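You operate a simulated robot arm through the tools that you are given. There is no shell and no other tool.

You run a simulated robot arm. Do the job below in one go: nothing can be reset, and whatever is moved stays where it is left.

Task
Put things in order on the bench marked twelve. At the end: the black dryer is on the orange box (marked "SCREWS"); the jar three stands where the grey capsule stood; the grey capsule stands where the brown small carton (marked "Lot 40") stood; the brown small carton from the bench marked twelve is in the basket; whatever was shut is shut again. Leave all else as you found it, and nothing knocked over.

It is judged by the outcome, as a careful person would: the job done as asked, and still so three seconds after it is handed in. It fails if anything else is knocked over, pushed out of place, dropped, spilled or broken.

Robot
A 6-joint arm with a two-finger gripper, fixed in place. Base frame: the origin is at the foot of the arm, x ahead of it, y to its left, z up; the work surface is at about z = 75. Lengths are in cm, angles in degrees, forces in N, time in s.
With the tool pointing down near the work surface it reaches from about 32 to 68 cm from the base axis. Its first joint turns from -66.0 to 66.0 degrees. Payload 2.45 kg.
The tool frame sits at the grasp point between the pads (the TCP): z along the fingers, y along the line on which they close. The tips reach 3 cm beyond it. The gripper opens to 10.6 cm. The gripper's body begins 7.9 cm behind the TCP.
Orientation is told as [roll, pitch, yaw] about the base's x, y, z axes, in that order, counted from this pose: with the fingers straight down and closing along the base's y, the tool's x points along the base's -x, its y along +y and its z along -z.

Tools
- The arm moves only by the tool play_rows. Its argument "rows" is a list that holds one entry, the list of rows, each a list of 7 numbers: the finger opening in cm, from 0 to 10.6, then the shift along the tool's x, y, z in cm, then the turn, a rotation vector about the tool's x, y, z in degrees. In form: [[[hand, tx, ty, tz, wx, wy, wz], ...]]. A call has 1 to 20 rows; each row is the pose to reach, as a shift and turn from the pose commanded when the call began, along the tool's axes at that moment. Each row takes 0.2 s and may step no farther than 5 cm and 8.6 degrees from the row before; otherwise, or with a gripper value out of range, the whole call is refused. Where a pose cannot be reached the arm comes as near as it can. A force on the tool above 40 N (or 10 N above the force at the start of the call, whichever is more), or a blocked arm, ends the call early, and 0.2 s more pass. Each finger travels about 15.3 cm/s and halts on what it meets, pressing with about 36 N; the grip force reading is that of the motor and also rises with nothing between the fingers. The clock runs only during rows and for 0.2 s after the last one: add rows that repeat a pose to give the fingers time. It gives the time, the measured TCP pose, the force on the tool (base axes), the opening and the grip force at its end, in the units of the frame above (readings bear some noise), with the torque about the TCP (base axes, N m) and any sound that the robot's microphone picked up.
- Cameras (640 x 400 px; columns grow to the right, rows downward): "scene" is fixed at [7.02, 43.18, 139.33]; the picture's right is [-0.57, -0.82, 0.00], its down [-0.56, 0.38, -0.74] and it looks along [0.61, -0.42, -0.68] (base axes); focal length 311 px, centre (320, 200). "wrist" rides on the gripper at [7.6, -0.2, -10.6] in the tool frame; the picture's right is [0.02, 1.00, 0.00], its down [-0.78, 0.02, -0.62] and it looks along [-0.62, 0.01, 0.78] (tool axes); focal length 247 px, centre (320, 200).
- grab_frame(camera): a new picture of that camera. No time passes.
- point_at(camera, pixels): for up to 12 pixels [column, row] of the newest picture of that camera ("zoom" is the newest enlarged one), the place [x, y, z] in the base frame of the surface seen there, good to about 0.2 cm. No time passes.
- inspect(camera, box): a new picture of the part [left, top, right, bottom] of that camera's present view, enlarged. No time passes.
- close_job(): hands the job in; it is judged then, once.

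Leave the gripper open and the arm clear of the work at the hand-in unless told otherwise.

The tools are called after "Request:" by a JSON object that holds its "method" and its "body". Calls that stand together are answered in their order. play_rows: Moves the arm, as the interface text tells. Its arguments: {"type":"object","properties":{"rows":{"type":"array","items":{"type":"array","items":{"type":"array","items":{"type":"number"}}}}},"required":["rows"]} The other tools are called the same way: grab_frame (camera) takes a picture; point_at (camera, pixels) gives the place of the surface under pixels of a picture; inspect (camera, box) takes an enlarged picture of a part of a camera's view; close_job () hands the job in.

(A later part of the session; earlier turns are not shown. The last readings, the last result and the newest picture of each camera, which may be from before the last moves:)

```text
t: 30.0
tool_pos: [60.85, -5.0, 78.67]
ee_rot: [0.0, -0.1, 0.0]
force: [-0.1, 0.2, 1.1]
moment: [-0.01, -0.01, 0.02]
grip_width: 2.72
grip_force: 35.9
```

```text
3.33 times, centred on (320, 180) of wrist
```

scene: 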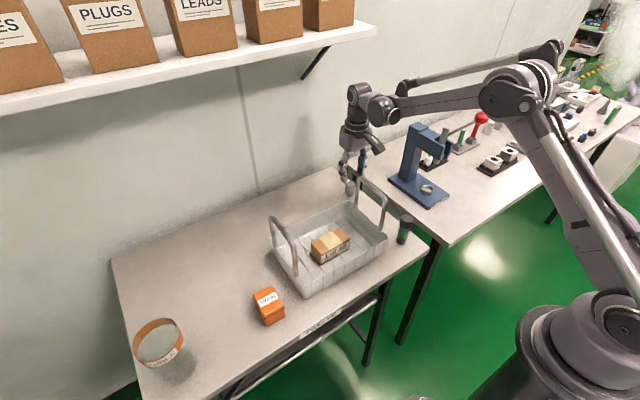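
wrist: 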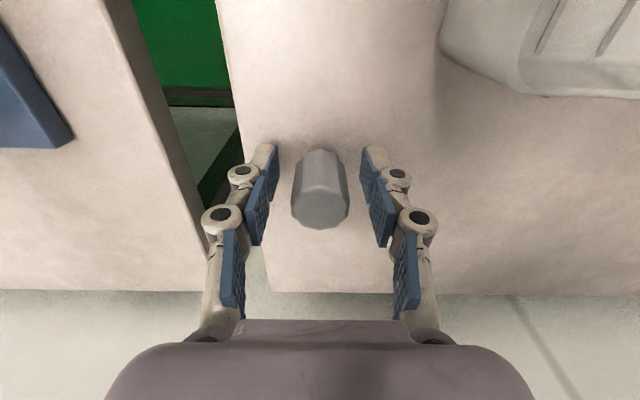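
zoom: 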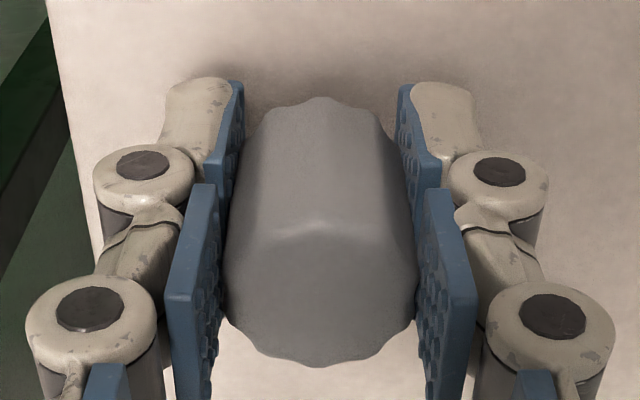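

The capsule is held at 2.72 cm. I'll lift slowly to z≈86, then retract to x≈48 and rise to z≈100.

Request:
{"method": "play_rows", "body": {"rows": [[[2.4, 0, 0, -0.4, 0, 0, 0], [2.4, 0, 0, -1, 0, 0, 0], [2.4, 0, 0, -2.2, 0, 0, 0], [2.4, 0, 0, -4, 0, 0, 0], [2.4, 0, 0, -6, 0, 0, 0], [2.4, 0, 0, -7, 0, 0, 0], [2.4, 1.5, 0, -7, 0, 0, 0], [2.4, 4, 0, -7.5, 0, 0, 0], [2.4, 6.5, 0, -8, 0, 0, 0], [2.4, 9, 0, -9, 0, 0, 0], [2.4, 11.5, 0, -10.5, 0, 0, 0], [2.4, 12.8, 0, -13, 0, 0, 0], [2.4, 12.8, 0, -16, 0, 0, 0], [2.4, 12.8, 0, -19, 0, 0, 0], [2.4, 12.8, 0, -21.4, 0, 0, 0], [2.4, 12.8, 0, -21.4, 0, 0, 0]]]}}

Request:
{"method": "grab_frame", "body": {"camera": "wrist"}}

Request:
{"method": "grab_frame", "body": {"camera": "scene"}}

```text
t: 33.4
tool_pos: [48.01, -5.05, 100.16]
ee_rot: [-0.1, 0.0, -0.1]
force: [0.0, 0.5, -0.1]
moment: [0.02, 0.04, -0.02]
grip_width: 2.75
grip_force: 35.8
```

```text
taken
```

wrist: 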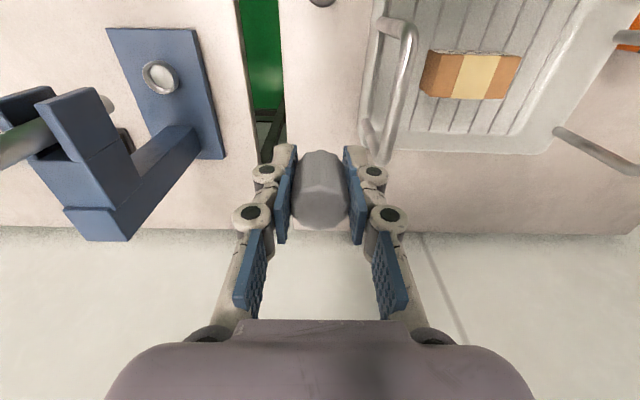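

```text
taken
```

scene: 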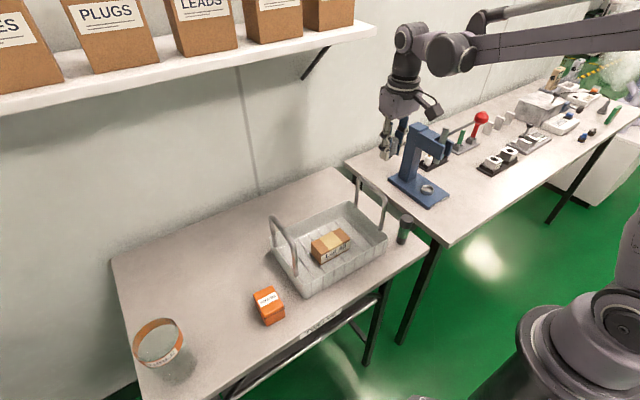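

The capsule is in the gripper and its old spot is empty. I'll carry it at z≈100 over the basket to above the carton's old place at (50.9,42.75).

Request:
{"method": "play_rows", "body": {"rows": [[[2.4, -0.1, 2, 0, 0, 0, 0], [2.4, -0.3, 5, 0, 0, 0, 0], [2.4, -0.5, 8.5, 0, 0, 0, 0], [2.4, -0.7, 12, 0, 0, 0, 0], [2.4, -0.9, 15.5, 0, 0, 0, 0], [2.4, -1.1, 19, 0, 0, 0, 0], [2.4, -1.3, 22.5, 0, 0, 0, 0], [2.4, -1.5, 26, 0, 0, 0, 0], [2.4, -1.7, 29.5, 0, 0, 0, 0], [2.4, -1.9, 33, 0, 0, 0, 0], [2.4, -2.2, 36.5, 0, 0, 0, 0], [2.4, -2.5, 40, 0, 0, 0, 0], [2.4, -2.7, 43.5, 0, 0, 0, 0], [2.4, -2.9, 46.5, 0, 0, 0, 0], [2.4, -2.95, 47.75, 0, 0, 0, 0], [2.4, -2.95, 47.75, 0, 0, 0, 0]]]}}

Request:
{"method": "grab_frame", "body": {"camera": "wrist"}}

Request:
{"method": "grab_frame", "body": {"camera": "scene"}}

```text
t: 36.8
tool_pos: [51.07, 42.61, 99.98]
ee_rot: [0.0, 0.0, -0.1]
force: [-0.3, 0.4, -0.6]
moment: [0.01, 0.02, 0.0]
grip_width: 2.7
grip_force: 36.1
```

```text
taken
```

wrist: 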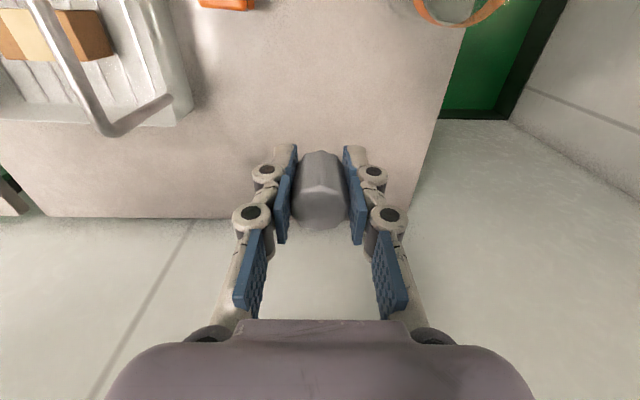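

```text
taken
```

scene: 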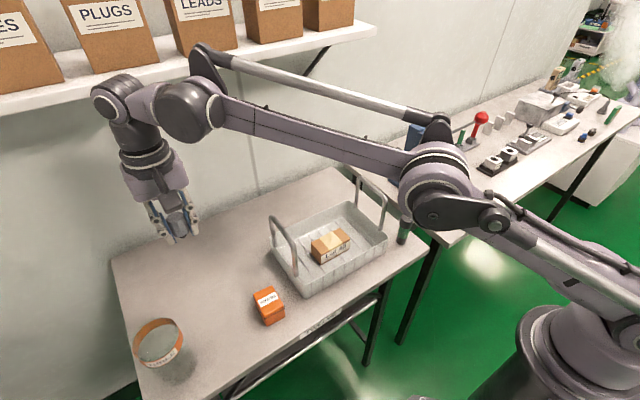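

The capsule hangs upright over the carton's old place. I'll lower it to about 1 cm above the expected contact height.

Request:
{"method": "play_rows", "body": {"rows": [[[2.4, 0, 0, 2.5, 0, 0, 0], [2.4, 0, 0, 5, 0, 0, 0], [2.4, 0, 0, 7.5, 0, 0, 0], [2.4, 0, 0, 10, 0, 0, 0], [2.4, 0, 0, 12.5, 0, 0, 0], [2.4, 0, 0, 15, 0, 0, 0], [2.4, 0, 0, 17, 0, 0, 0], [2.4, 0, 0, 18.8, 0, 0, 0], [2.4, 0, 0, 20, 0, 0, 0], [2.4, 0, 0, 20.4, 0, 0, 0], [2.4, 0, 0, 20.4, 0, 0, 0]]]}}

Request:
{"method": "inspect", "body": {"camera": "scene", "box": [130, 220, 290, 340]}}

```text
t: 39.2
tool_pos: [50.89, 42.69, 79.61]
ee_rot: [0.1, 0.0, 0.0]
force: [-0.7, 0.3, -0.1]
moment: [0.01, 0.02, 0.01]
grip_width: 2.72
grip_force: 36.2
```

```text
3.33 times, centred on (210, 280) of scene
```

zoom: 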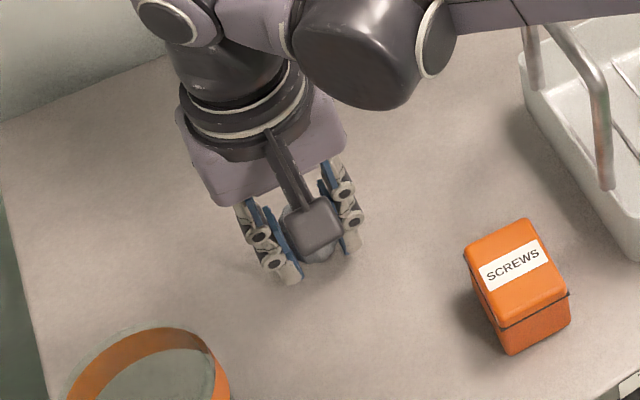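

Now small steps down to feel for the bench.

Request:
{"method": "play_rows", "body": {"rows": [[[2.4, 0, 0, 0.25, 0, 0, 0], [2.4, 0, 0, 0.5, 0, 0, 0], [2.4, 0, 0, 0.7, 0, 0, 0], [2.4, 0, 0, 0.85, 0, 0, 0], [2.4, 0, 0, 0.85, 0, 0, 0]]]}}

```text
t: 40.4
tool_pos: [51.05, 42.74, 78.67]
ee_rot: [0.0, 0.0, -0.1]
force: [0.6, -0.6, 1.1]
moment: [0.04, -0.02, -0.03]
grip_width: 2.76
grip_force: 35.9
```

Request:
{"method": "play_rows", "body": {"rows": [[[2.4, 0, 0, 0.1, 0, 0, 0], [2.4, 0, 0, 0.1, 0, 0, 0]]]}}

```text
t: 41.0
tool_pos: [50.94, 42.66, 78.78]
ee_rot: [0.0, 0.0, 0.0]
force: [-0.7, -0.1, 0.1]
moment: [-0.02, 0.01, 0.02]
grip_width: 2.73
grip_force: 36.4
```

Request:
{"method": "play_rows", "body": {"rows": [[[2.4, 0, 0, 0.08, 0, 0, 0], [2.4, 0, 0, 0.08, 0, 0, 0]]]}}

```text
t: 41.6
tool_pos: [51.01, 42.74, 78.79]
ee_rot: [0.0, 0.0, 0.0]
force: [0.4, 0.0, -1.2]
moment: [0.02, 0.01, -0.02]
grip_width: 2.73
grip_force: 35.6
```

Request:
{"method": "play_rows", "body": {"rows": [[[2.4, 0, 0, 0.1, 0, 0, 0], [2.4, 0, 0, 0.1, 0, 0, 0]]]}}

```text
t: 42.2
tool_pos: [51.0, 42.69, 78.61]
ee_rot: [0.0, 0.1, 0.0]
force: [0.1, -0.2, 0.6]
moment: [0.01, 0.0, 0.02]
grip_width: 2.72
grip_force: 35.6
```

Request:
{"method": "play_rows", "body": {"rows": [[[2.4, 0, 0, 0.1, 0, 0, 0], [2.4, 0, 0, 0.1, 0, 0, 0]]]}}

Request:
{"method": "grab_frame", "body": {"camera": "wrist"}}

Request:
{"method": "inspect", "body": {"camera": "scene", "box": [170, 260, 250, 310]}}

```text
t: 42.8
tool_pos: [50.94, 42.69, 78.61]
ee_rot: [0.0, 0.0, 0.0]
force: [0.4, 0.5, 6.6]
moment: [0.02, -0.01, 0.0]
grip_width: 2.73
grip_force: 36.1
```

```text
taken
```

wrist: 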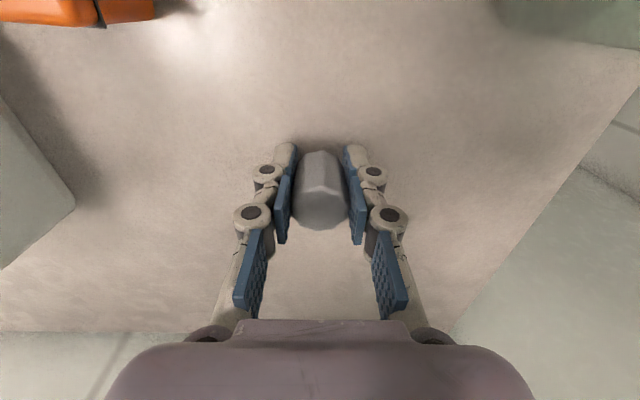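

```text
8.00 times, centred on (210, 285) of scene
```

zoom: 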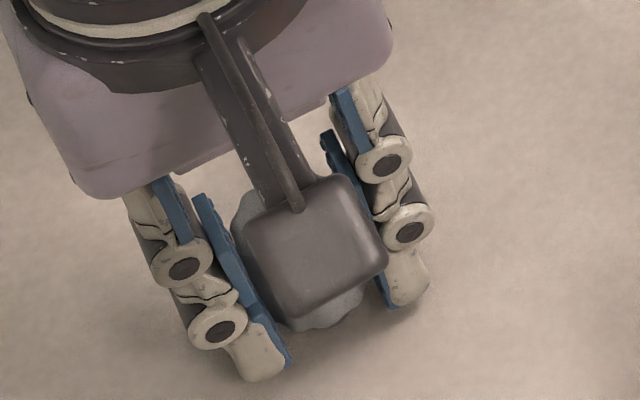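

Contact felt at 6.6 N with measured z≈78.6, the same height at which it was picked up. I'll ease up 0.1 and open slowly and evenly.

Request:
{"method": "play_rows", "body": {"rows": [[[2.4, 0, 0, -0.1, 0, 0, 0], [2.7, 0, 0, -0.1, 0, 0, 0], [2.9, 0, 0, -0.1, 0, 0, 0], [3.2, 0, 0, -0.1, 0, 0, 0], [3.6, 0, 0, -0.1, 0, 0, 0], [4.2, 0, 0, -0.1, 0, 0, 0], [5.0, 0, 0, -0.1, 0, 0, 0], [5.0, 0, 0, -0.1, 0, 0, 0]]]}}

Request:
{"method": "grab_frame", "body": {"camera": "wrist"}}

Request:
{"method": "inspect", "body": {"camera": "wrist", "box": [240, 120, 400, 240]}}

```text
t: 44.6
tool_pos: [51.01, 42.68, 78.58]
ee_rot: [0.0, 0.0, 0.0]
force: [-0.6, 0.2, 0.3]
moment: [-0.01, -0.02, 0.01]
grip_width: 5.04
grip_force: 0.1
```

```text
taken
```

wrist: 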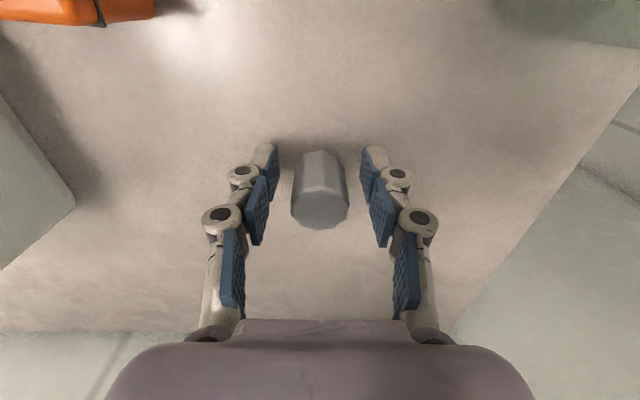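

```text
3.33 times, centred on (320, 180) of wrist
```

zoom: 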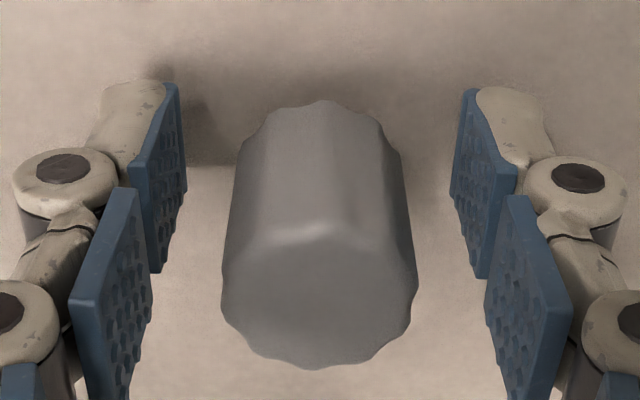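

The capsule stands upright on its own. I'll raise straight up to z≈98.

Request:
{"method": "play_rows", "body": {"rows": [[[5, 0, 0, -0.6, 0, 0, 0], [5, 0, 0, -1.6, 0, 0, 0], [5, 0, 0, -3.2, 0, 0, 0], [5, 0, 0, -5.5, 0, 0, 0], [5, 0, 0, -8.5, 0, 0, 0], [5, 0, 0, -11.5, 0, 0, 0], [5, 0, 0, -14.5, 0, 0, 0], [5, 0, 0, -17.5, 0, 0, 0], [5, 0, 0, -20, 0, 0, 0], [5, 0, 0, -20, 0, 0, 0]]]}}

Request:
{"method": "grab_frame", "body": {"camera": "wrist"}}

Request:
{"method": "grab_frame", "body": {"camera": "scene"}}

```text
t: 46.8
tool_pos: [51.1, 42.88, 98.71]
ee_rot: [0.0, 0.1, 0.1]
force: [0.3, 0.4, 1.4]
moment: [-0.02, 0.0, -0.01]
grip_width: 5.01
grip_force: 0.0
```

```text
taken
```

wrist: 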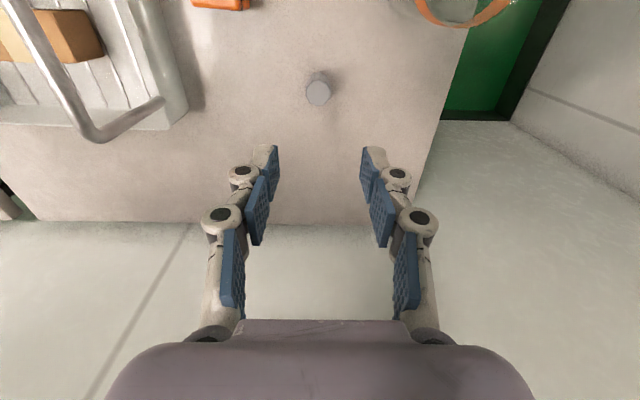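

```text
taken
```

scene: 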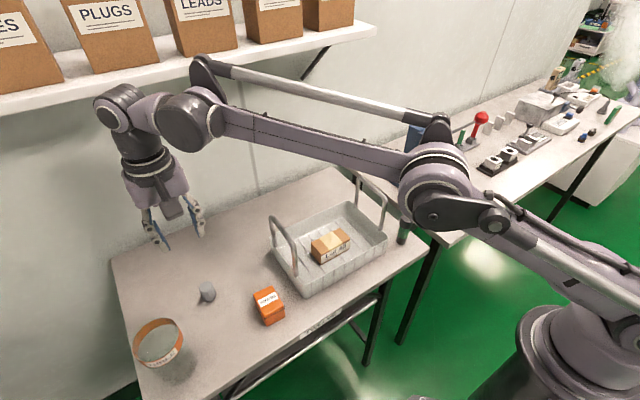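

The capsule stands at the carton's old place. Next is the jar. I'll move up and over it at about (41.05,52.8,100) with the fingers fully open, and look again.

Request:
{"method": "play_rows", "body": {"rows": [[[6, 0, 0, -1.5, 0, 0, 0], [7, 2, 2, -1.5, 0, 0, 0], [8, 4, 4, -1.5, 0, 0, 0], [9, 6, 6, -1.5, 0, 0, 0], [10, 8, 8, -1.5, 0, 0, 0], [10.6, 10, 10, -1.5, 0, 0, 0], [10.6, 10, 10, -1.5, 0, 0, 0], [10.6, 10, 10, -1.5, 0, 0, 0]]]}}

Request:
{"method": "grab_frame", "body": {"camera": "wrist"}}

Request:
{"method": "grab_frame", "body": {"camera": "scene"}}

```text
t: 48.6
tool_pos: [40.94, 52.85, 100.07]
ee_rot: [0.0, 0.0, -0.1]
force: [0.5, 0.0, -0.5]
moment: [0.02, -0.01, 0.03]
grip_width: 10.62
grip_force: 0.2
```

```text
taken
```

wrist: 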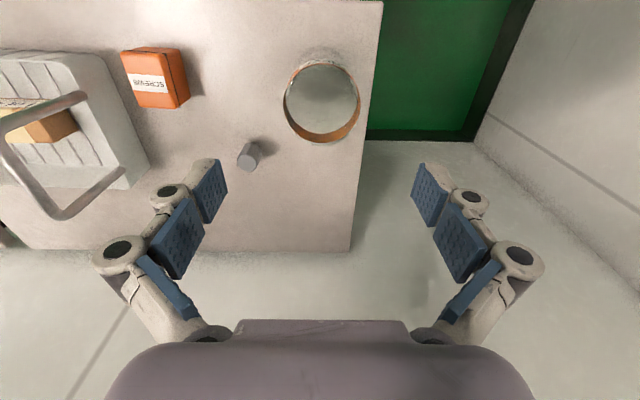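

```text
taken
```

scene: 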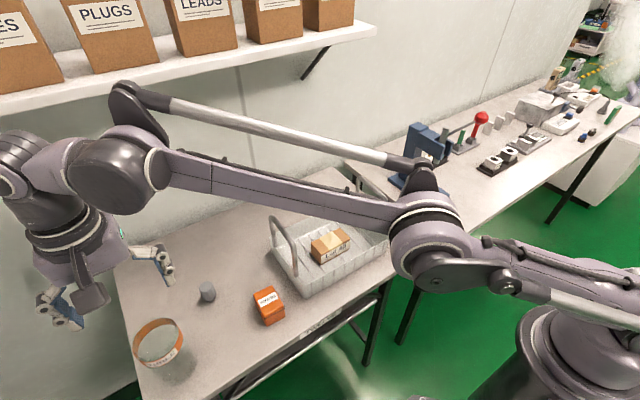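

I'll zoom in on the jar rim at wrist px (322,100) and measure it.

Request:
{"method": "inspect", "body": {"camera": "wrist", "box": [262, 40, 382, 160]}}

Request:
{"method": "point_at", "body": {"camera": "wrist", "pixels": [[285, 100], [284, 107], [287, 115], [290, 123], [300, 133], [310, 139], [322, 142], [335, 140], [348, 132], [355, 123], [359, 110], [360, 100]]}}

Request:
{"method": "point_at", "body": {"camera": "wrist", "pixels": [[287, 90], [292, 80], [300, 70], [310, 65], [322, 62], [335, 64], [345, 70], [352, 78], [357, 88], [322, 57], [322, 52], [322, 100]]}}

```text
3.33 times, centred on (322, 100) of wrist
```

zoom: 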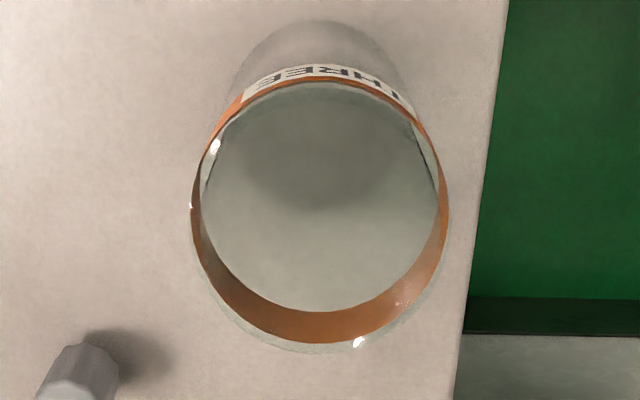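

```text
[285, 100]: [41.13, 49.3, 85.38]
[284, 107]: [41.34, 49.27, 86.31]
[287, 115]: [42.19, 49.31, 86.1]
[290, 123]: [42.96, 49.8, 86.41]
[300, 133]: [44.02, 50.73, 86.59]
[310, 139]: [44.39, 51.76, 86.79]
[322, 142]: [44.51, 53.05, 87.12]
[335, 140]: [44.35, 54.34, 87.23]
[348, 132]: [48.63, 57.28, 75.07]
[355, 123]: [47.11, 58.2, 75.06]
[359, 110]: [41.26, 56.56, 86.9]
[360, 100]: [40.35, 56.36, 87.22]
```

```text
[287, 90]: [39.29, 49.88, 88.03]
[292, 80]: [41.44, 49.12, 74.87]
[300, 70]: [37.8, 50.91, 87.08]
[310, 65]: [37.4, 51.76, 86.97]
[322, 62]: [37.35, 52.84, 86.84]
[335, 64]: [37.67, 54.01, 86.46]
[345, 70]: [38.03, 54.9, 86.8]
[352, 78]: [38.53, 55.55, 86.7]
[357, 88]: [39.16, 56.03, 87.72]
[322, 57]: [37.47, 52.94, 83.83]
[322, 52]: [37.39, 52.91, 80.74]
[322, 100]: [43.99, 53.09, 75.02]
```

The jar outline gives centre (40.95,52.9), diameter about 7.3 and rim z≈88. I'll descend around it to TCP z≈84.5, which keeps the finger links clear of the rim and the tips at about 81.5.

Request:
{"method": "play_rows", "body": {"rows": [[[10.6, 0, 0.05, 2.5, 0, 0, 0], [10.6, 0, 0.05, 5, 0, 0, 0], [10.6, 0, 0.05, 7.5, 0, 0, 0], [10.6, 0, 0.05, 9.5, 0, 0, 0], [10.6, 0, 0.05, 11.5, 0, 0, 0], [10.6, 0, 0.05, 13, 0, 0, 0], [10.6, 0, 0.05, 14.5, 0, 0, 0], [10.6, 0, 0.05, 15.5, 0, 0, 0], [10.6, 0, 0.05, 15.5, 0, 0, 0]]]}}

Request:
{"method": "grab_frame", "body": {"camera": "wrist"}}

Request:
{"method": "inspect", "body": {"camera": "scene", "box": [40, 240, 240, 400]}}

```text
t: 50.6
tool_pos: [40.97, 52.84, 84.58]
ee_rot: [0.0, 0.0, 0.0]
force: [0.1, -0.5, 0.4]
moment: [0.0, 0.02, 0.0]
grip_width: 10.59
grip_force: 0.0
```

```text
taken
```

wrist: 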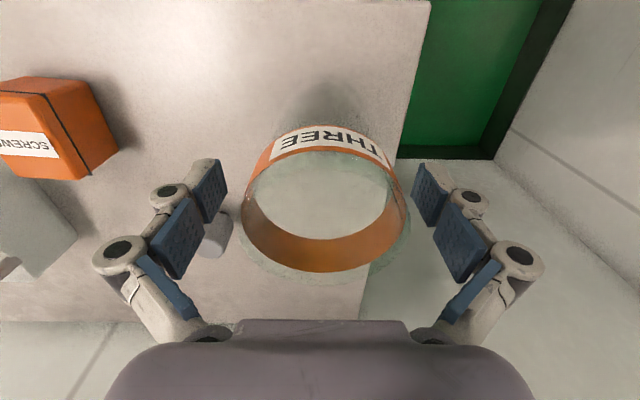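

```text
2.50 times, centred on (140, 320) of scene
```

zoom: 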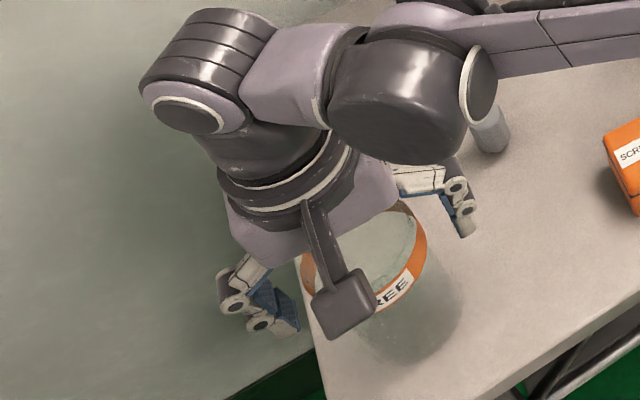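

The jar is between the pads, slightly to +y by about 0.1. I'll shift 0.1 and close stepwise, watching the grip force.

Request:
{"method": "play_rows", "body": {"rows": [[[9.6, 0, 0.1, 0, 0, 0, 0], [8.8, 0, 0.1, 0, 0, 0, 0], [8.3, 0, 0.1, 0, 0, 0, 0], [8.0, 0, 0.1, 0, 0, 0, 0], [7.8, 0, 0.1, 0, 0, 0, 0], [7.8, 0, 0.1, 0, 0, 0, 0]]]}}

Request:
{"method": "grab_frame", "body": {"camera": "wrist"}}

```text
t: 52.0
tool_pos: [41.0, 52.99, 84.48]
ee_rot: [0.0, 0.0, 0.0]
force: [-0.2, -0.2, -0.3]
moment: [0.01, 0.02, 0.01]
grip_width: 7.8
grip_force: 0.0
```

```text
taken
```

wrist: 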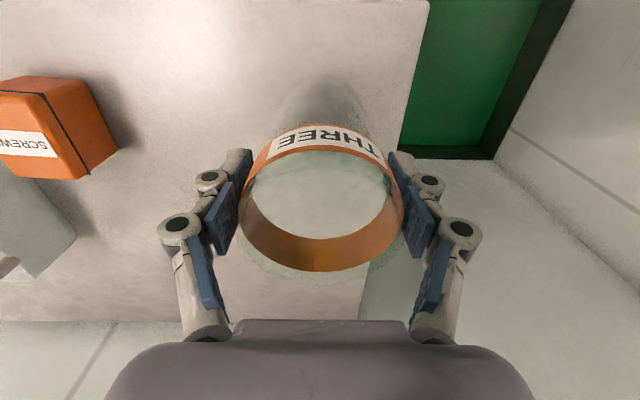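

Request:
{"method": "play_rows", "body": {"rows": [[[7.7, 0, 0, 0, 0, 0, 0], [7.6, 0, 0, 0, 0, 0, 0], [7.5, 0, 0, 0, 0, 0, 0], [7.4, 0, 0, 0, 0, 0, 0], [7.4, 0, 0, 0, 0, 0, 0]]]}}

```text
t: 53.2
tool_pos: [40.99, 52.99, 84.57]
ee_rot: [0.0, 0.0, 0.0]
force: [-0.9, -0.2, 0.1]
moment: [0.04, -0.02, -0.02]
grip_width: 7.38
grip_force: 0.0
```

Request:
{"method": "play_rows", "body": {"rows": [[[7.35, 0, 0, 0, 0, 0, 0], [7.3, 0, 0, 0, 0, 0, 0], [7.25, 0, 0, 0, 0, 0, 0], [7.2, 0, 0, 0, 0, 0, 0], [7.2, 0, 0, 0, 0, 0, 0]]]}}

```text
t: 54.4
tool_pos: [40.96, 53.06, 84.61]
ee_rot: [0.1, -0.1, 0.0]
force: [0.6, 0.7, -0.6]
moment: [-0.02, -0.04, 0.0]
grip_width: 7.25
grip_force: 0.1
```

Request:
{"method": "play_rows", "body": {"rows": [[[7.15, 0, 0, 0, 0, 0, 0], [7.1, 0, 0, 0, 0, 0, 0], [7.05, 0, 0, 0, 0, 0, 0], [7.0, 0, 0, 0, 0, 0, 0], [7.0, 0, 0, 0, 0, 0, 0]]]}}

Request:
{"method": "grab_frame", "body": {"camera": "wrist"}}

```text
t: 55.6
tool_pos: [40.84, 52.92, 84.56]
ee_rot: [0.0, 0.1, 0.1]
force: [0.2, 1.2, 4.4]
moment: [0.02, 0.05, 0.02]
grip_width: 7.12
grip_force: 36.0
```

```text
taken
```

wrist: 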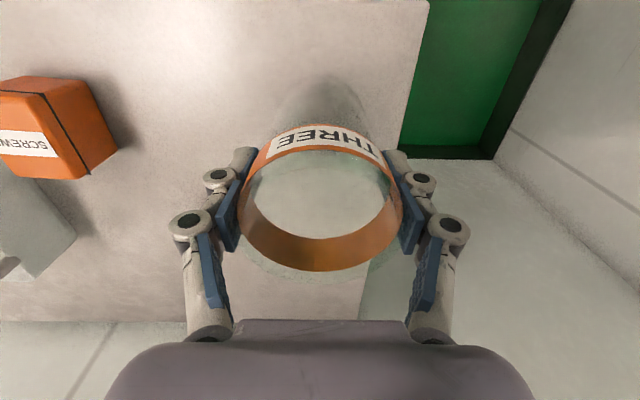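

The jar is gripped at 7.12 cm with no cracking sound. I'll lift slowly to z≈97.

Request:
{"method": "play_rows", "body": {"rows": [[[7.0, 0, 0, -0.3, 0, 0, 0], [7.0, 0, 0, -0.8, 0, 0, 0], [7.0, 0, 0, -1.6, 0, 0, 0], [7.0, 0, 0, -2.8, 0, 0, 0], [7.0, 0, 0, -4.4, 0, 0, 0], [7.0, 0, 0, -6.2, 0, 0, 0], [7.0, 0, 0, -8, 0, 0, 0], [7.0, 0, 0, -9.8, 0, 0, 0], [7.0, 0, 0, -11.4, 0, 0, 0], [7.0, 0, 0, -12.5, 0, 0, 0], [7.0, 0, 0, -12.5, 0, 0, 0]]]}}

Request:
{"method": "grab_frame", "body": {"camera": "wrist"}}

Request:
{"method": "grab_frame", "body": {"camera": "scene"}}

```text
t: 58.0
tool_pos: [41.17, 52.86, 97.05]
ee_rot: [0.1, 0.1, -0.1]
force: [-0.3, 0.2, -2.2]
moment: [0.01, 0.0, -0.01]
grip_width: 7.12
grip_force: 35.7
```

```text
taken
```

wrist: 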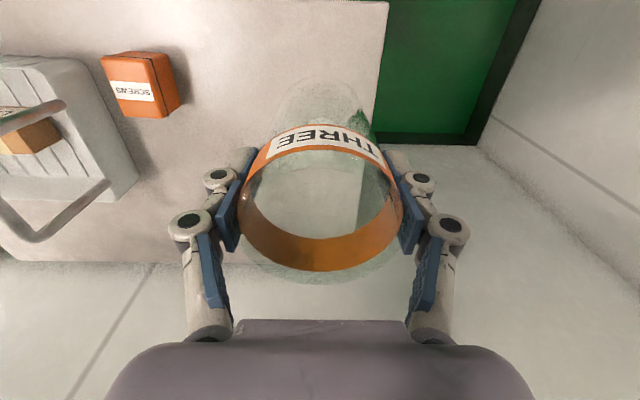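

```text
taken
```

scene: 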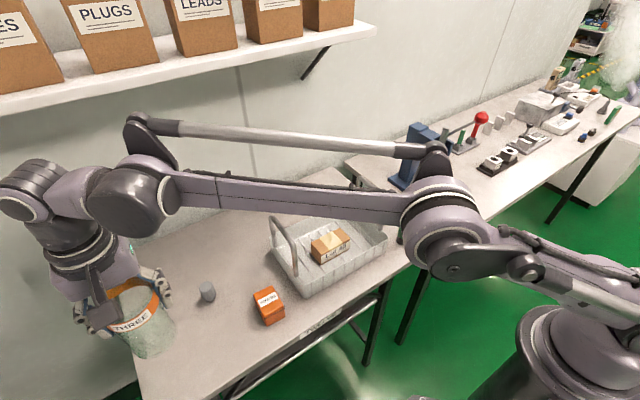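

The jar weighs about 2.2 N and hangs steady. I'll carry it while rising to z≈105 (jar bottom about 95.5) across the basket. This first leg ends at y≈9.

Request:
{"method": "play_rows", "body": {"rows": [[[7.0, 0, -1, -0.8, 0, 0, 0], [7.0, -0.3, -3, -2.4, 0, 0, 0], [7.0, -0.6, -5.5, -4.4, 0, 0, 0], [7.0, -0.9, -8.2, -6.2, 0, 0, 0], [7.0, -1.2, -11, -7.5, 0, 0, 0], [7.0, -1.4, -14, -8, 0, 0, 0], [7.0, -1.6, -17, -8, 0, 0, 0], [7.0, -1.8, -20, -8, 0, 0, 0], [7.0, -2.0, -23, -8, 0, 0, 0], [7.0, -2.2, -26, -8, 0, 0, 0], [7.0, -2.4, -29, -8, 0, 0, 0], [7.0, -2.6, -32, -8, 0, 0, 0], [7.0, -2.8, -35, -8, 0, 0, 0], [7.0, -3.0, -38, -8, 0, 0, 0], [7.0, -3.2, -41, -8, 0, 0, 0], [7.0, -3.3, -43, -8, 0, 0, 0], [7.0, -3.4, -44, -8, 0, 0, 0], [7.0, -3.4, -44, -8, 0, 0, 0]]]}}

Request:
{"method": "grab_frame", "body": {"camera": "wrist"}}

Request:
{"method": "grab_frame", "body": {"camera": "scene"}}

```text
t: 61.8
tool_pos: [44.39, 8.91, 104.97]
ee_rot: [0.0, 0.0, 0.0]
force: [-0.4, 0.1, -1.3]
moment: [0.02, 0.02, 0.01]
grip_width: 7.13
grip_force: 36.5
```

```text
taken
```

wrist: 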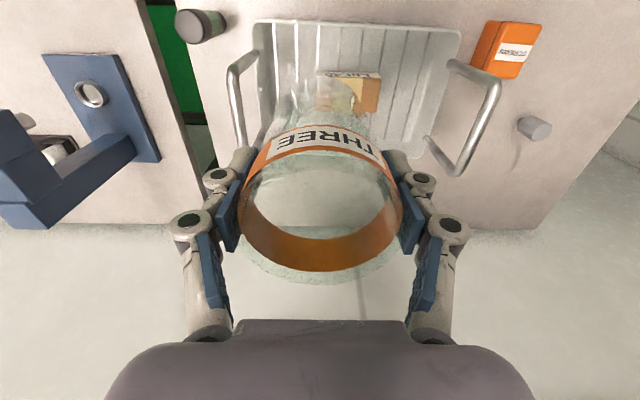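

```text
taken
```

scene: 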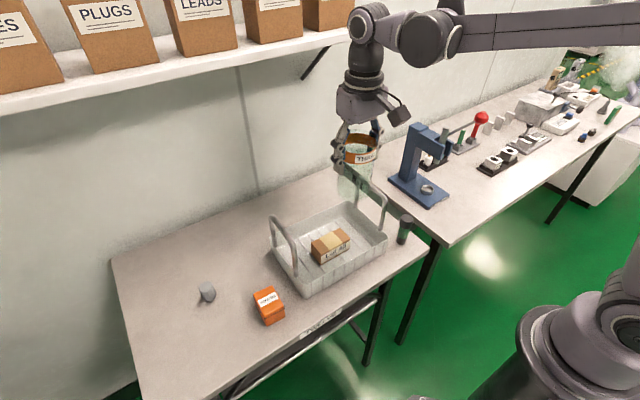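

Over the basket, all is steady. Before passing near the press, I'll check where its nearest faces are.

Request:
{"method": "point_at", "body": {"camera": "wrist", "pixels": [[155, 155], [120, 60], [45, 60], [100, 150], [125, 130], [20, 130], [75, 175], [200, 25], [240, 130], [233, 80], [130, 15], [180, 110]]}}

Request:
{"method": "point_at", "body": {"camera": "scene", "pixels": [[412, 125], [425, 128], [440, 140], [402, 160], [447, 140], [390, 182], [415, 205], [405, 140], [443, 155], [207, 287], [207, 296], [204, 300]]}}

```text
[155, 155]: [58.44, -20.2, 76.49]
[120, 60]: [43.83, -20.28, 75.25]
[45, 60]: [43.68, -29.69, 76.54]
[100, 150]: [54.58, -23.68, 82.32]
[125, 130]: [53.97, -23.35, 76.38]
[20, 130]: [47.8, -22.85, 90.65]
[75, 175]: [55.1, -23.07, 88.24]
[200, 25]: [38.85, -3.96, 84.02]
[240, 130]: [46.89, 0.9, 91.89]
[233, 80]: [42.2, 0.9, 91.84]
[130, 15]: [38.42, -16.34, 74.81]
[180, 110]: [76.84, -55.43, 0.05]
```

```text
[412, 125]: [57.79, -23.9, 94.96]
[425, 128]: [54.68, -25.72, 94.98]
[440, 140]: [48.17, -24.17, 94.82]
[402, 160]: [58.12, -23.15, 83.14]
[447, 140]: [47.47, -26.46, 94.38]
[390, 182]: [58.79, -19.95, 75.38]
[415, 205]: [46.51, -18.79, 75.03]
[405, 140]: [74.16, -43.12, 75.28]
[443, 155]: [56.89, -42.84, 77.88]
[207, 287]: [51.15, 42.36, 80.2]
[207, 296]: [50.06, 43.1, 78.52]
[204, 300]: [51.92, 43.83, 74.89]
```

The press's nearest face is at y≈-20, so there is ample room. I'll move to (48,-9) at z 105, then lower to z≈88 (jar bottom about 78.5) alongside the handle.

Request:
{"method": "play_rows", "body": {"rows": [[[7.0, -0.3, -1.5, 0, 0, 0, 0], [7.0, -0.9, -4, 0, 0, 0, 0], [7.0, -1.5, -7, 0, 0, 0, 0], [7.0, -2.1, -10, 0, 0, 0, 0], [7.0, -2.7, -13, 0, 0, 0, 0], [7.0, -3.3, -16, 0, 0, 0, 0], [7.0, -3.6, -17.5, 0, 0, 0, 0], [7.0, -3.7, -18, 0.5, 0, 0, 0], [7.0, -3.7, -18, 2, 0, 0, 0], [7.0, -3.7, -18, 4.5, 0, 0, 0], [7.0, -3.7, -18, 7, 0, 0, 0], [7.0, -3.7, -18, 9.5, 0, 0, 0], [7.0, -3.7, -18, 12, 0, 0, 0], [7.0, -3.7, -18, 14.2, 0, 0, 0], [7.0, -3.7, -18, 16, 0, 0, 0], [7.0, -3.7, -18, 17, 0, 0, 0], [7.0, -3.7, -18, 17, 0, 0, 0]]]}}

Request:
{"method": "grab_frame", "body": {"camera": "wrist"}}

Request:
{"method": "grab_frame", "body": {"camera": "scene"}}

```text
t: 65.4
tool_pos: [47.9, -9.1, 88.07]
ee_rot: [0.0, 0.0, 0.0]
force: [0.1, -0.1, -2.1]
moment: [0.0, -0.01, 0.0]
grip_width: 7.12
grip_force: 35.9
```

```text
taken
```

wrist: 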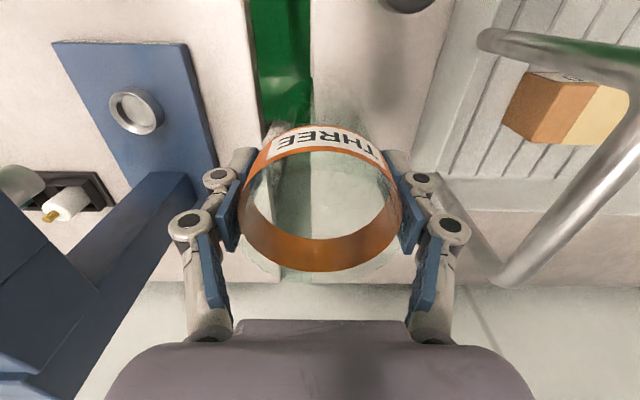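

```text
taken
```

scene: 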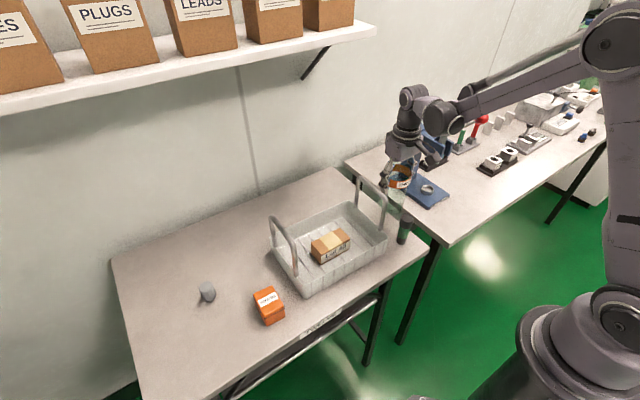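

Clear of the dryer and handle. I'll move forward to the capsule's old spot at (60.75,-5.1), keeping the jar about 2.5 cm above the bench.

Request:
{"method": "play_rows", "body": {"rows": [[[7.0, -0.8, 0.2, 0.1, 0, 0, 0], [7.0, -2.4, 0.6, 0.3, 0, 0, 0], [7.0, -4.4, 1.2, 0.5, 0, 0, 0], [7.0, -6.4, 1.8, 0.7, 0, 0, 0], [7.0, -8.4, 2.5, 0.9, 0, 0, 0], [7.0, -10.4, 3.2, 1.0, 0, 0, 0], [7.0, -12, 3.7, 1.0, 0, 0, 0], [7.0, -12.8, 3.95, 1.0, 0, 0, 0], [7.0, -12.8, 3.95, 1.0, 0, 0, 0]]]}}

Request:
{"method": "grab_frame", "body": {"camera": "wrist"}}

Request:
{"method": "grab_frame", "body": {"camera": "scene"}}

```text
t: 67.4
tool_pos: [60.81, -5.2, 86.97]
ee_rot: [0.1, 0.0, 0.0]
force: [-0.6, -0.1, -2.3]
moment: [-0.01, -0.03, -0.03]
grip_width: 7.11
grip_force: 36.0
```

```text
taken
```

wrist: 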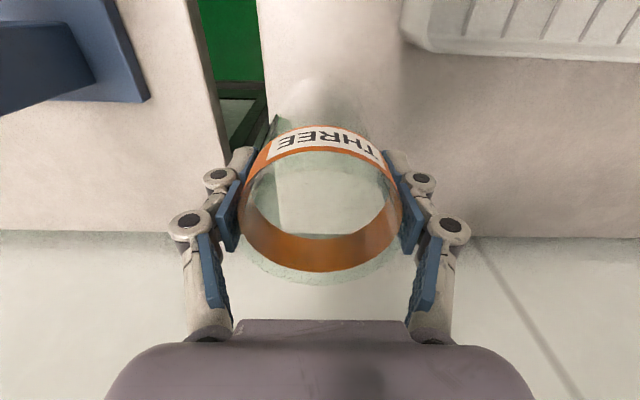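

```text
taken
```

scene: 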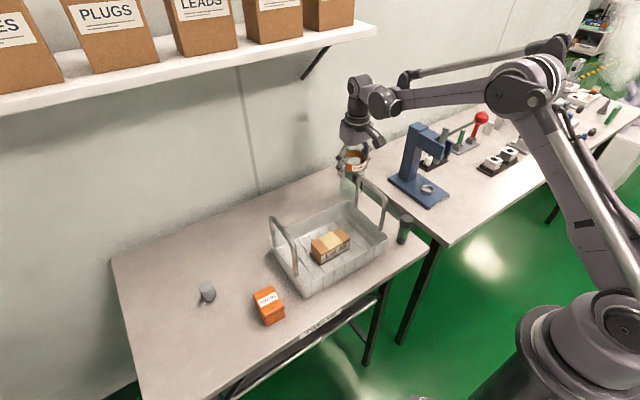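

The jar is positioned above the spot, and its edge stays about 1 cm inside the bench edge (y≈-9.9). I'll lower it gently, with contact expected around z≈84.5.

Request:
{"method": "play_rows", "body": {"rows": [[[7.0, 0, 0, 0.5, 0, 0, 0], [7.0, 0, 0, 1.0, 0, 0, 0], [7.0, 0, 0, 1.5, 0, 0, 0], [7.0, 0, 0, 1.9, 0, 0, 0], [7.0, 0, 0, 2.1, 0, 0, 0], [7.0, 0, 0, 2.1, 0, 0, 0]]]}}

```text
t: 68.8
tool_pos: [60.82, -5.3, 84.88]
ee_rot: [0.1, -0.1, -0.1]
force: [0.0, 0.5, -2.1]
moment: [0.0, -0.02, 0.04]
grip_width: 7.1
grip_force: 35.4
```

Request:
{"method": "play_rows", "body": {"rows": [[[7.0, 0, 0, 0.1, 0, 0, 0], [7.0, 0, 0, 0.2, 0, 0, 0], [7.0, 0, 0, 0.3, 0, 0, 0], [7.0, 0, 0, 0.3, 0, 0, 0]]]}}

```text
t: 69.8
tool_pos: [60.87, -5.16, 84.61]
ee_rot: [0.0, 0.1, 0.0]
force: [0.9, -0.1, -2.9]
moment: [-0.02, -0.04, -0.01]
grip_width: 7.1
grip_force: 35.5
```

Request:
{"method": "play_rows", "body": {"rows": [[[7.0, 0, 0, 0.1, 0, 0, 0], [7.0, 0, 0, 0.1, 0, 0, 0]]]}}

```text
t: 70.4
tool_pos: [60.89, -5.13, 84.57]
ee_rot: [0.0, 0.0, -0.1]
force: [-0.9, -1.0, 4.3]
moment: [0.03, -0.03, 0.04]
grip_width: 7.12
grip_force: 36.5
```

The jar rests on the bench (4.3 N support, as at pickup). I'll open the fingers slowly to 8.6.

Request:
{"method": "play_rows", "body": {"rows": [[[7.05, 0, 0, 0, 0, 0, 0], [7.15, 0, 0, 0, 0, 0, 0], [7.25, 0, 0, 0, 0, 0, 0], [7.4, 0, 0, 0, 0, 0, 0], [7.6, 0, 0, 0, 0, 0, 0], [7.9, 0, 0, 0, 0, 0, 0], [8.3, 0, 0, 0, 0, 0, 0], [8.6, 0, 0, 0, 0, 0, 0], [8.6, 0, 0, 0, 0, 0, 0]]]}}

Request:
{"method": "grab_frame", "body": {"camera": "wrist"}}

Request:
{"method": "grab_frame", "body": {"camera": "scene"}}

```text
t: 72.4
tool_pos: [60.94, -5.12, 84.51]
ee_rot: [0.1, 0.0, -0.1]
force: [-0.1, -0.3, 0.1]
moment: [0.01, -0.03, 0.0]
grip_width: 8.63
grip_force: 0.0
```

```text
taken
```

wrist: 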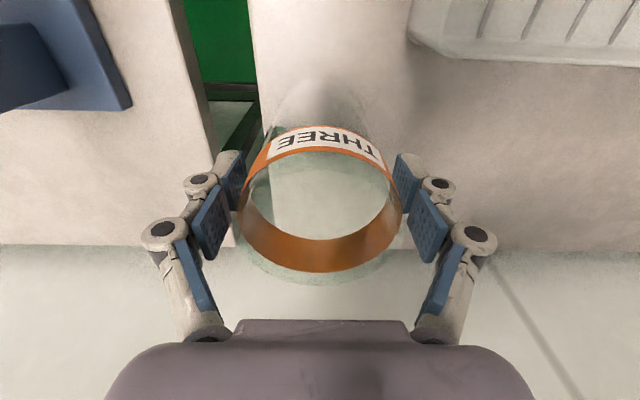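

```text
taken
```

scene: 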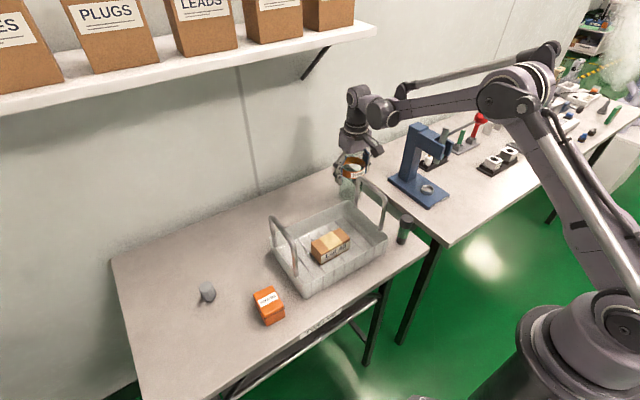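

The jar is free and upright. The shelf is overhead, so I'll raise only about 2.3 cm, back the fingers straight out toward the robot past the jar's sides, then shift away from the handle.

Request:
{"method": "play_rows", "body": {"rows": [[[9.2, 0, 0, 0, 0, 0, 0], [9.2, 0, 0, -0.6, 0, 0, 0], [9.2, 0, 0, -1.4, 0, 0, 0], [9.2, 0, 0, -2.3, 0, 0, 0], [9.2, 0.6, 0, -2.3, 0, 0, 0], [9.2, 1.6, 0, -2.3, 0, 0, 0], [9.2, 2.8, 0, -2.3, 0, 0, 0], [9.2, 4.2, 0, -2.3, 0, 0, 0], [9.2, 5.5, 0, -2.3, 0, 0, 0], [9.2, 6.3, 0, -2.3, 0, 0, 0], [9.2, 6.3, 0, -2.3, 0, 0, 0]]]}}

Request:
{"method": "grab_frame", "body": {"camera": "wrist"}}

Request:
{"method": "inspect", "body": {"camera": "scene", "box": [300, 60, 460, 260]}}

```text
t: 74.8
tool_pos: [54.69, -5.27, 87.03]
ee_rot: [-0.1, 0.0, 0.0]
force: [-0.9, 0.6, 0.7]
moment: [0.0, 0.0, -0.01]
grip_width: 9.19
grip_force: 0.1
```

```text
taken
```

wrist: 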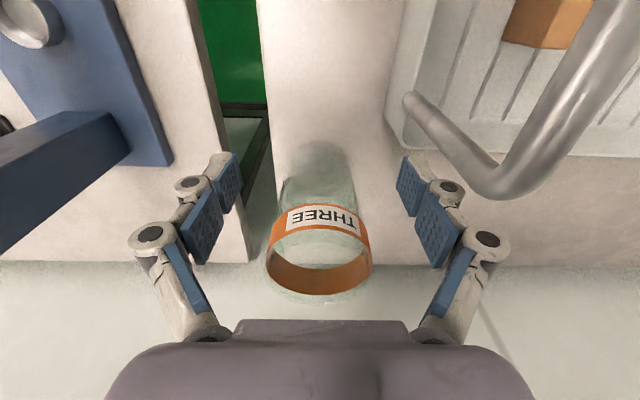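

```text
2.00 times, centred on (380, 160) of scene
```

zoom: 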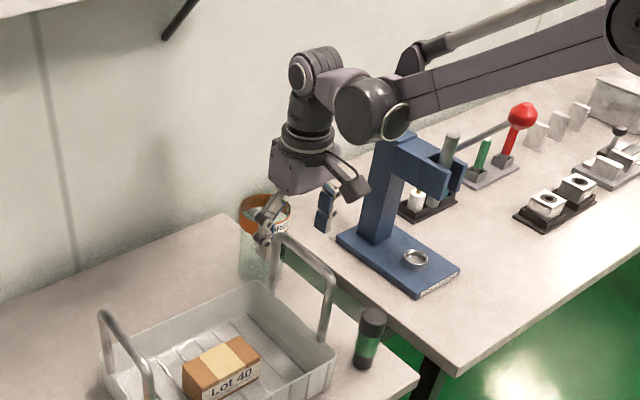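

Well clear of the jar. I'll narrow the fingers to 6, back off to x≈47.5 and rise to z≈100 to view the jar and the dryer.

Request:
{"method": "play_rows", "body": {"rows": [[[8, 0, 0, 0, 0, 0, 0], [6, 0, -0.3, 0, 0, 0, 0], [6, 1.5, -0.6, 0, 0, 0, 0], [6, 3.5, -0.9, -0.5, 0, 0, 0], [6, 5.5, -1, -2, 0, 0, 0], [6, 7, -1, -4.5, 0, 0, 0], [6, 8, -1, -7.5, 0, 0, 0], [6, 9, -1, -10.5, 0, 0, 0], [6, 10, -1, -13.5, 0, 0, 0], [6, 10, -1, -13.5, 0, 0, 0]]]}}

Request:
{"method": "grab_frame", "body": {"camera": "wrist"}}

Request:
{"method": "grab_frame", "body": {"camera": "scene"}}

```text
t: 77.0
tool_pos: [44.5, -6.13, 100.17]
ee_rot: [0.0, 0.0, 0.1]
force: [0.6, 0.5, -0.3]
moment: [-0.02, -0.01, -0.03]
grip_width: 5.98
grip_force: 0.0
```

```text
taken
```

wrist: 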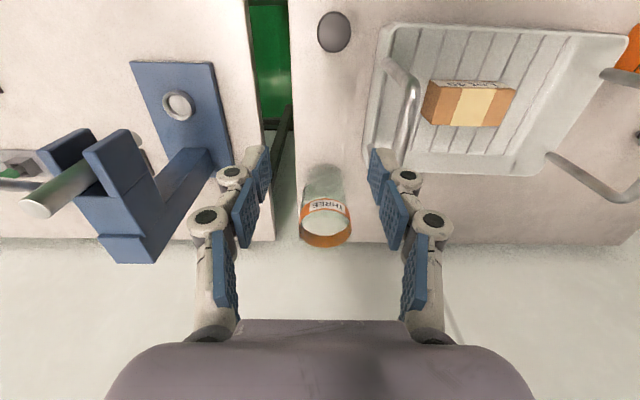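

```text
taken
```

scene: 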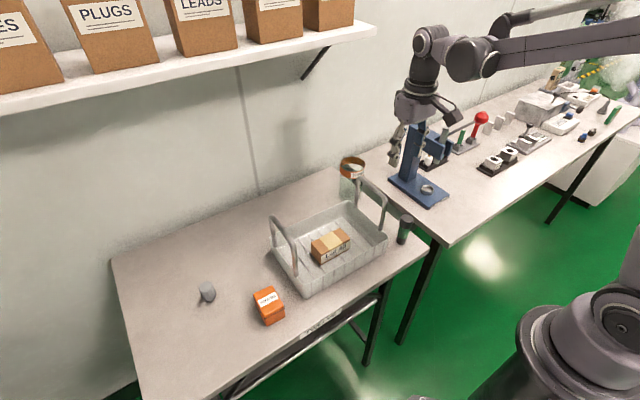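

The jar stands upright at the new spot. I'll check its position and measure the dryer (wrist px 334,32).

Request:
{"method": "point_at", "body": {"camera": "wrist", "pixels": [[302, 215], [350, 213], [326, 202], [325, 244], [334, 32], [320, 32], [348, 32], [334, 14], [334, 50], [303, 225], [349, 225], [318, 175]]}}

Request:
{"method": "inspect", "body": {"camera": "wrist", "box": [284, 0, 384, 70]}}

Request:
{"method": "inspect", "body": {"camera": "scene", "box": [320, 130, 440, 260]}}

```text
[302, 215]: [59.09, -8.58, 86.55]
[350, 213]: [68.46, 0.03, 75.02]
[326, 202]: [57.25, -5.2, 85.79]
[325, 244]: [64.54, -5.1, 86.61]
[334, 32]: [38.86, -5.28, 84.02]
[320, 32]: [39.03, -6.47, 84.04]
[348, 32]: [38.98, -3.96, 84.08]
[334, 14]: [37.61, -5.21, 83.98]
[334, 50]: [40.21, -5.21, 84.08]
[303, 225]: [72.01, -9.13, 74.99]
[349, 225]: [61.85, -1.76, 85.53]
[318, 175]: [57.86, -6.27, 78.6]
```

```text
5.71 times, centred on (334, 35) of wrist
```

zoom: 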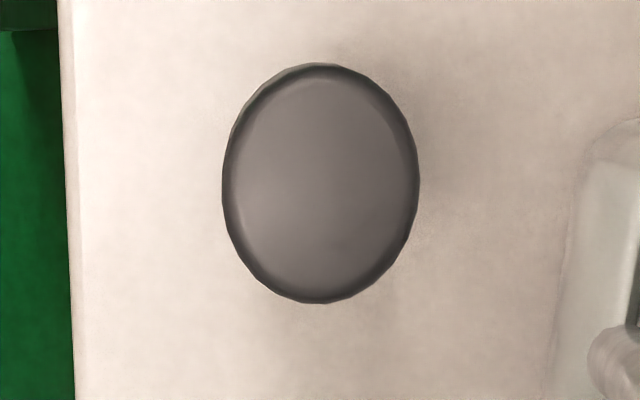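

```text
3.08 times, centred on (380, 195) of scene
```

zoom: 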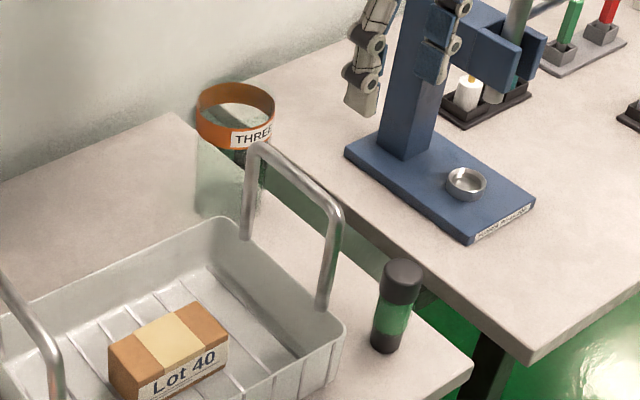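

The jar centre is about (60.9,-5.15), which matches the capsule's old spot. The dryer centre is about (38.9,-5.25), diameter about 3.1, top z=84. I'll turn the gripper to yaw 45 so its body stays clear of the basket handle, and centre above the dryer at z≈100.

Request:
{"method": "play_rows", "body": {"rows": [[[6, 0.9, 0.15, 0, 0, 0, -7.5], [6, 1.8, 0.3, 0, 0, 0, -15], [6, 2.8, 0.45, 0, 0, 0, -22.5], [6, 3.8, 0.6, 0, 0, 0, -30], [6, 4.7, 0.75, 0, 0, 0, -37.5], [6, 5.6, 0.88, 0, 0, 0, -45], [6, 5.6, 0.88, 0, 0, 0, -45]]]}}

Request:
{"method": "grab_frame", "body": {"camera": "wrist"}}

Request:
{"method": "grab_frame", "body": {"camera": "scene"}}

```text
t: 78.6
tool_pos: [39.14, -5.34, 100.39]
ee_rot: [-0.1, -0.1, 45.1]
force: [0.1, -0.4, -0.3]
moment: [0.04, 0.0, 0.0]
grip_width: 5.99
grip_force: 0.1
```

```text
taken
```

wrist: 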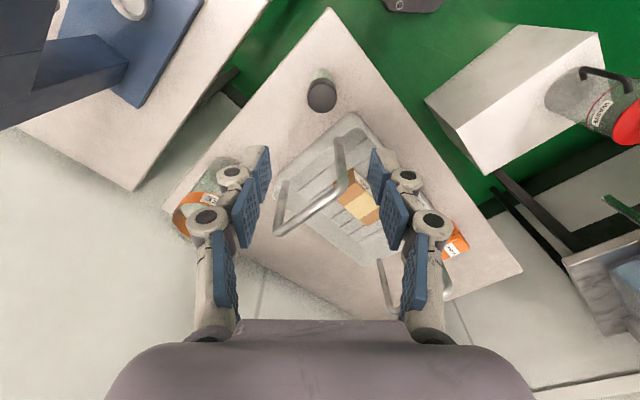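

```text
taken
```

scene: 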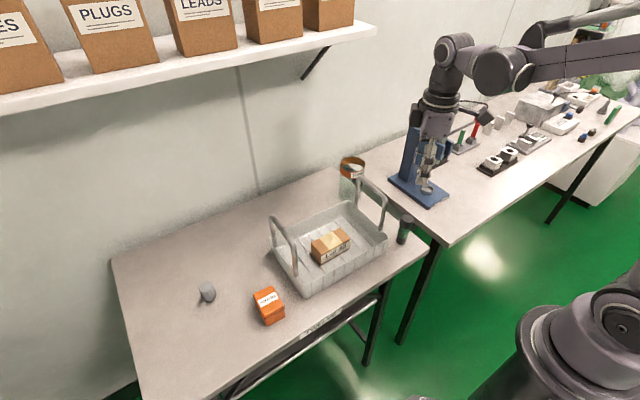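

Yaw 45 achieved. The dryer top is now at wrist px (321,96), so I'll measure it again.

Request:
{"method": "point_at", "body": {"camera": "wrist", "pixels": [[321, 96], [309, 96], [333, 96], [321, 84], [321, 108], [307, 96], [335, 96], [321, 75]]}}

Request:
{"method": "inspect", "body": {"camera": "wrist", "box": [271, 56, 371, 126]}}

```text
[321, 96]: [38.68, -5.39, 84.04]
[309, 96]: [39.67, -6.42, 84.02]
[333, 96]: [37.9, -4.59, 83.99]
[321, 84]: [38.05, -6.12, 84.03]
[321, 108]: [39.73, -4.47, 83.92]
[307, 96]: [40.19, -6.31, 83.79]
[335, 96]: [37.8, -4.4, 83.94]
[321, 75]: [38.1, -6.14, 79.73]
```

```text
5.71 times, centred on (321, 91) of wrist
```

zoom: 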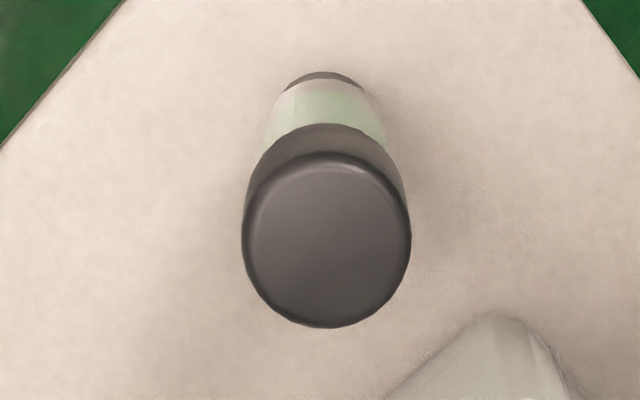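

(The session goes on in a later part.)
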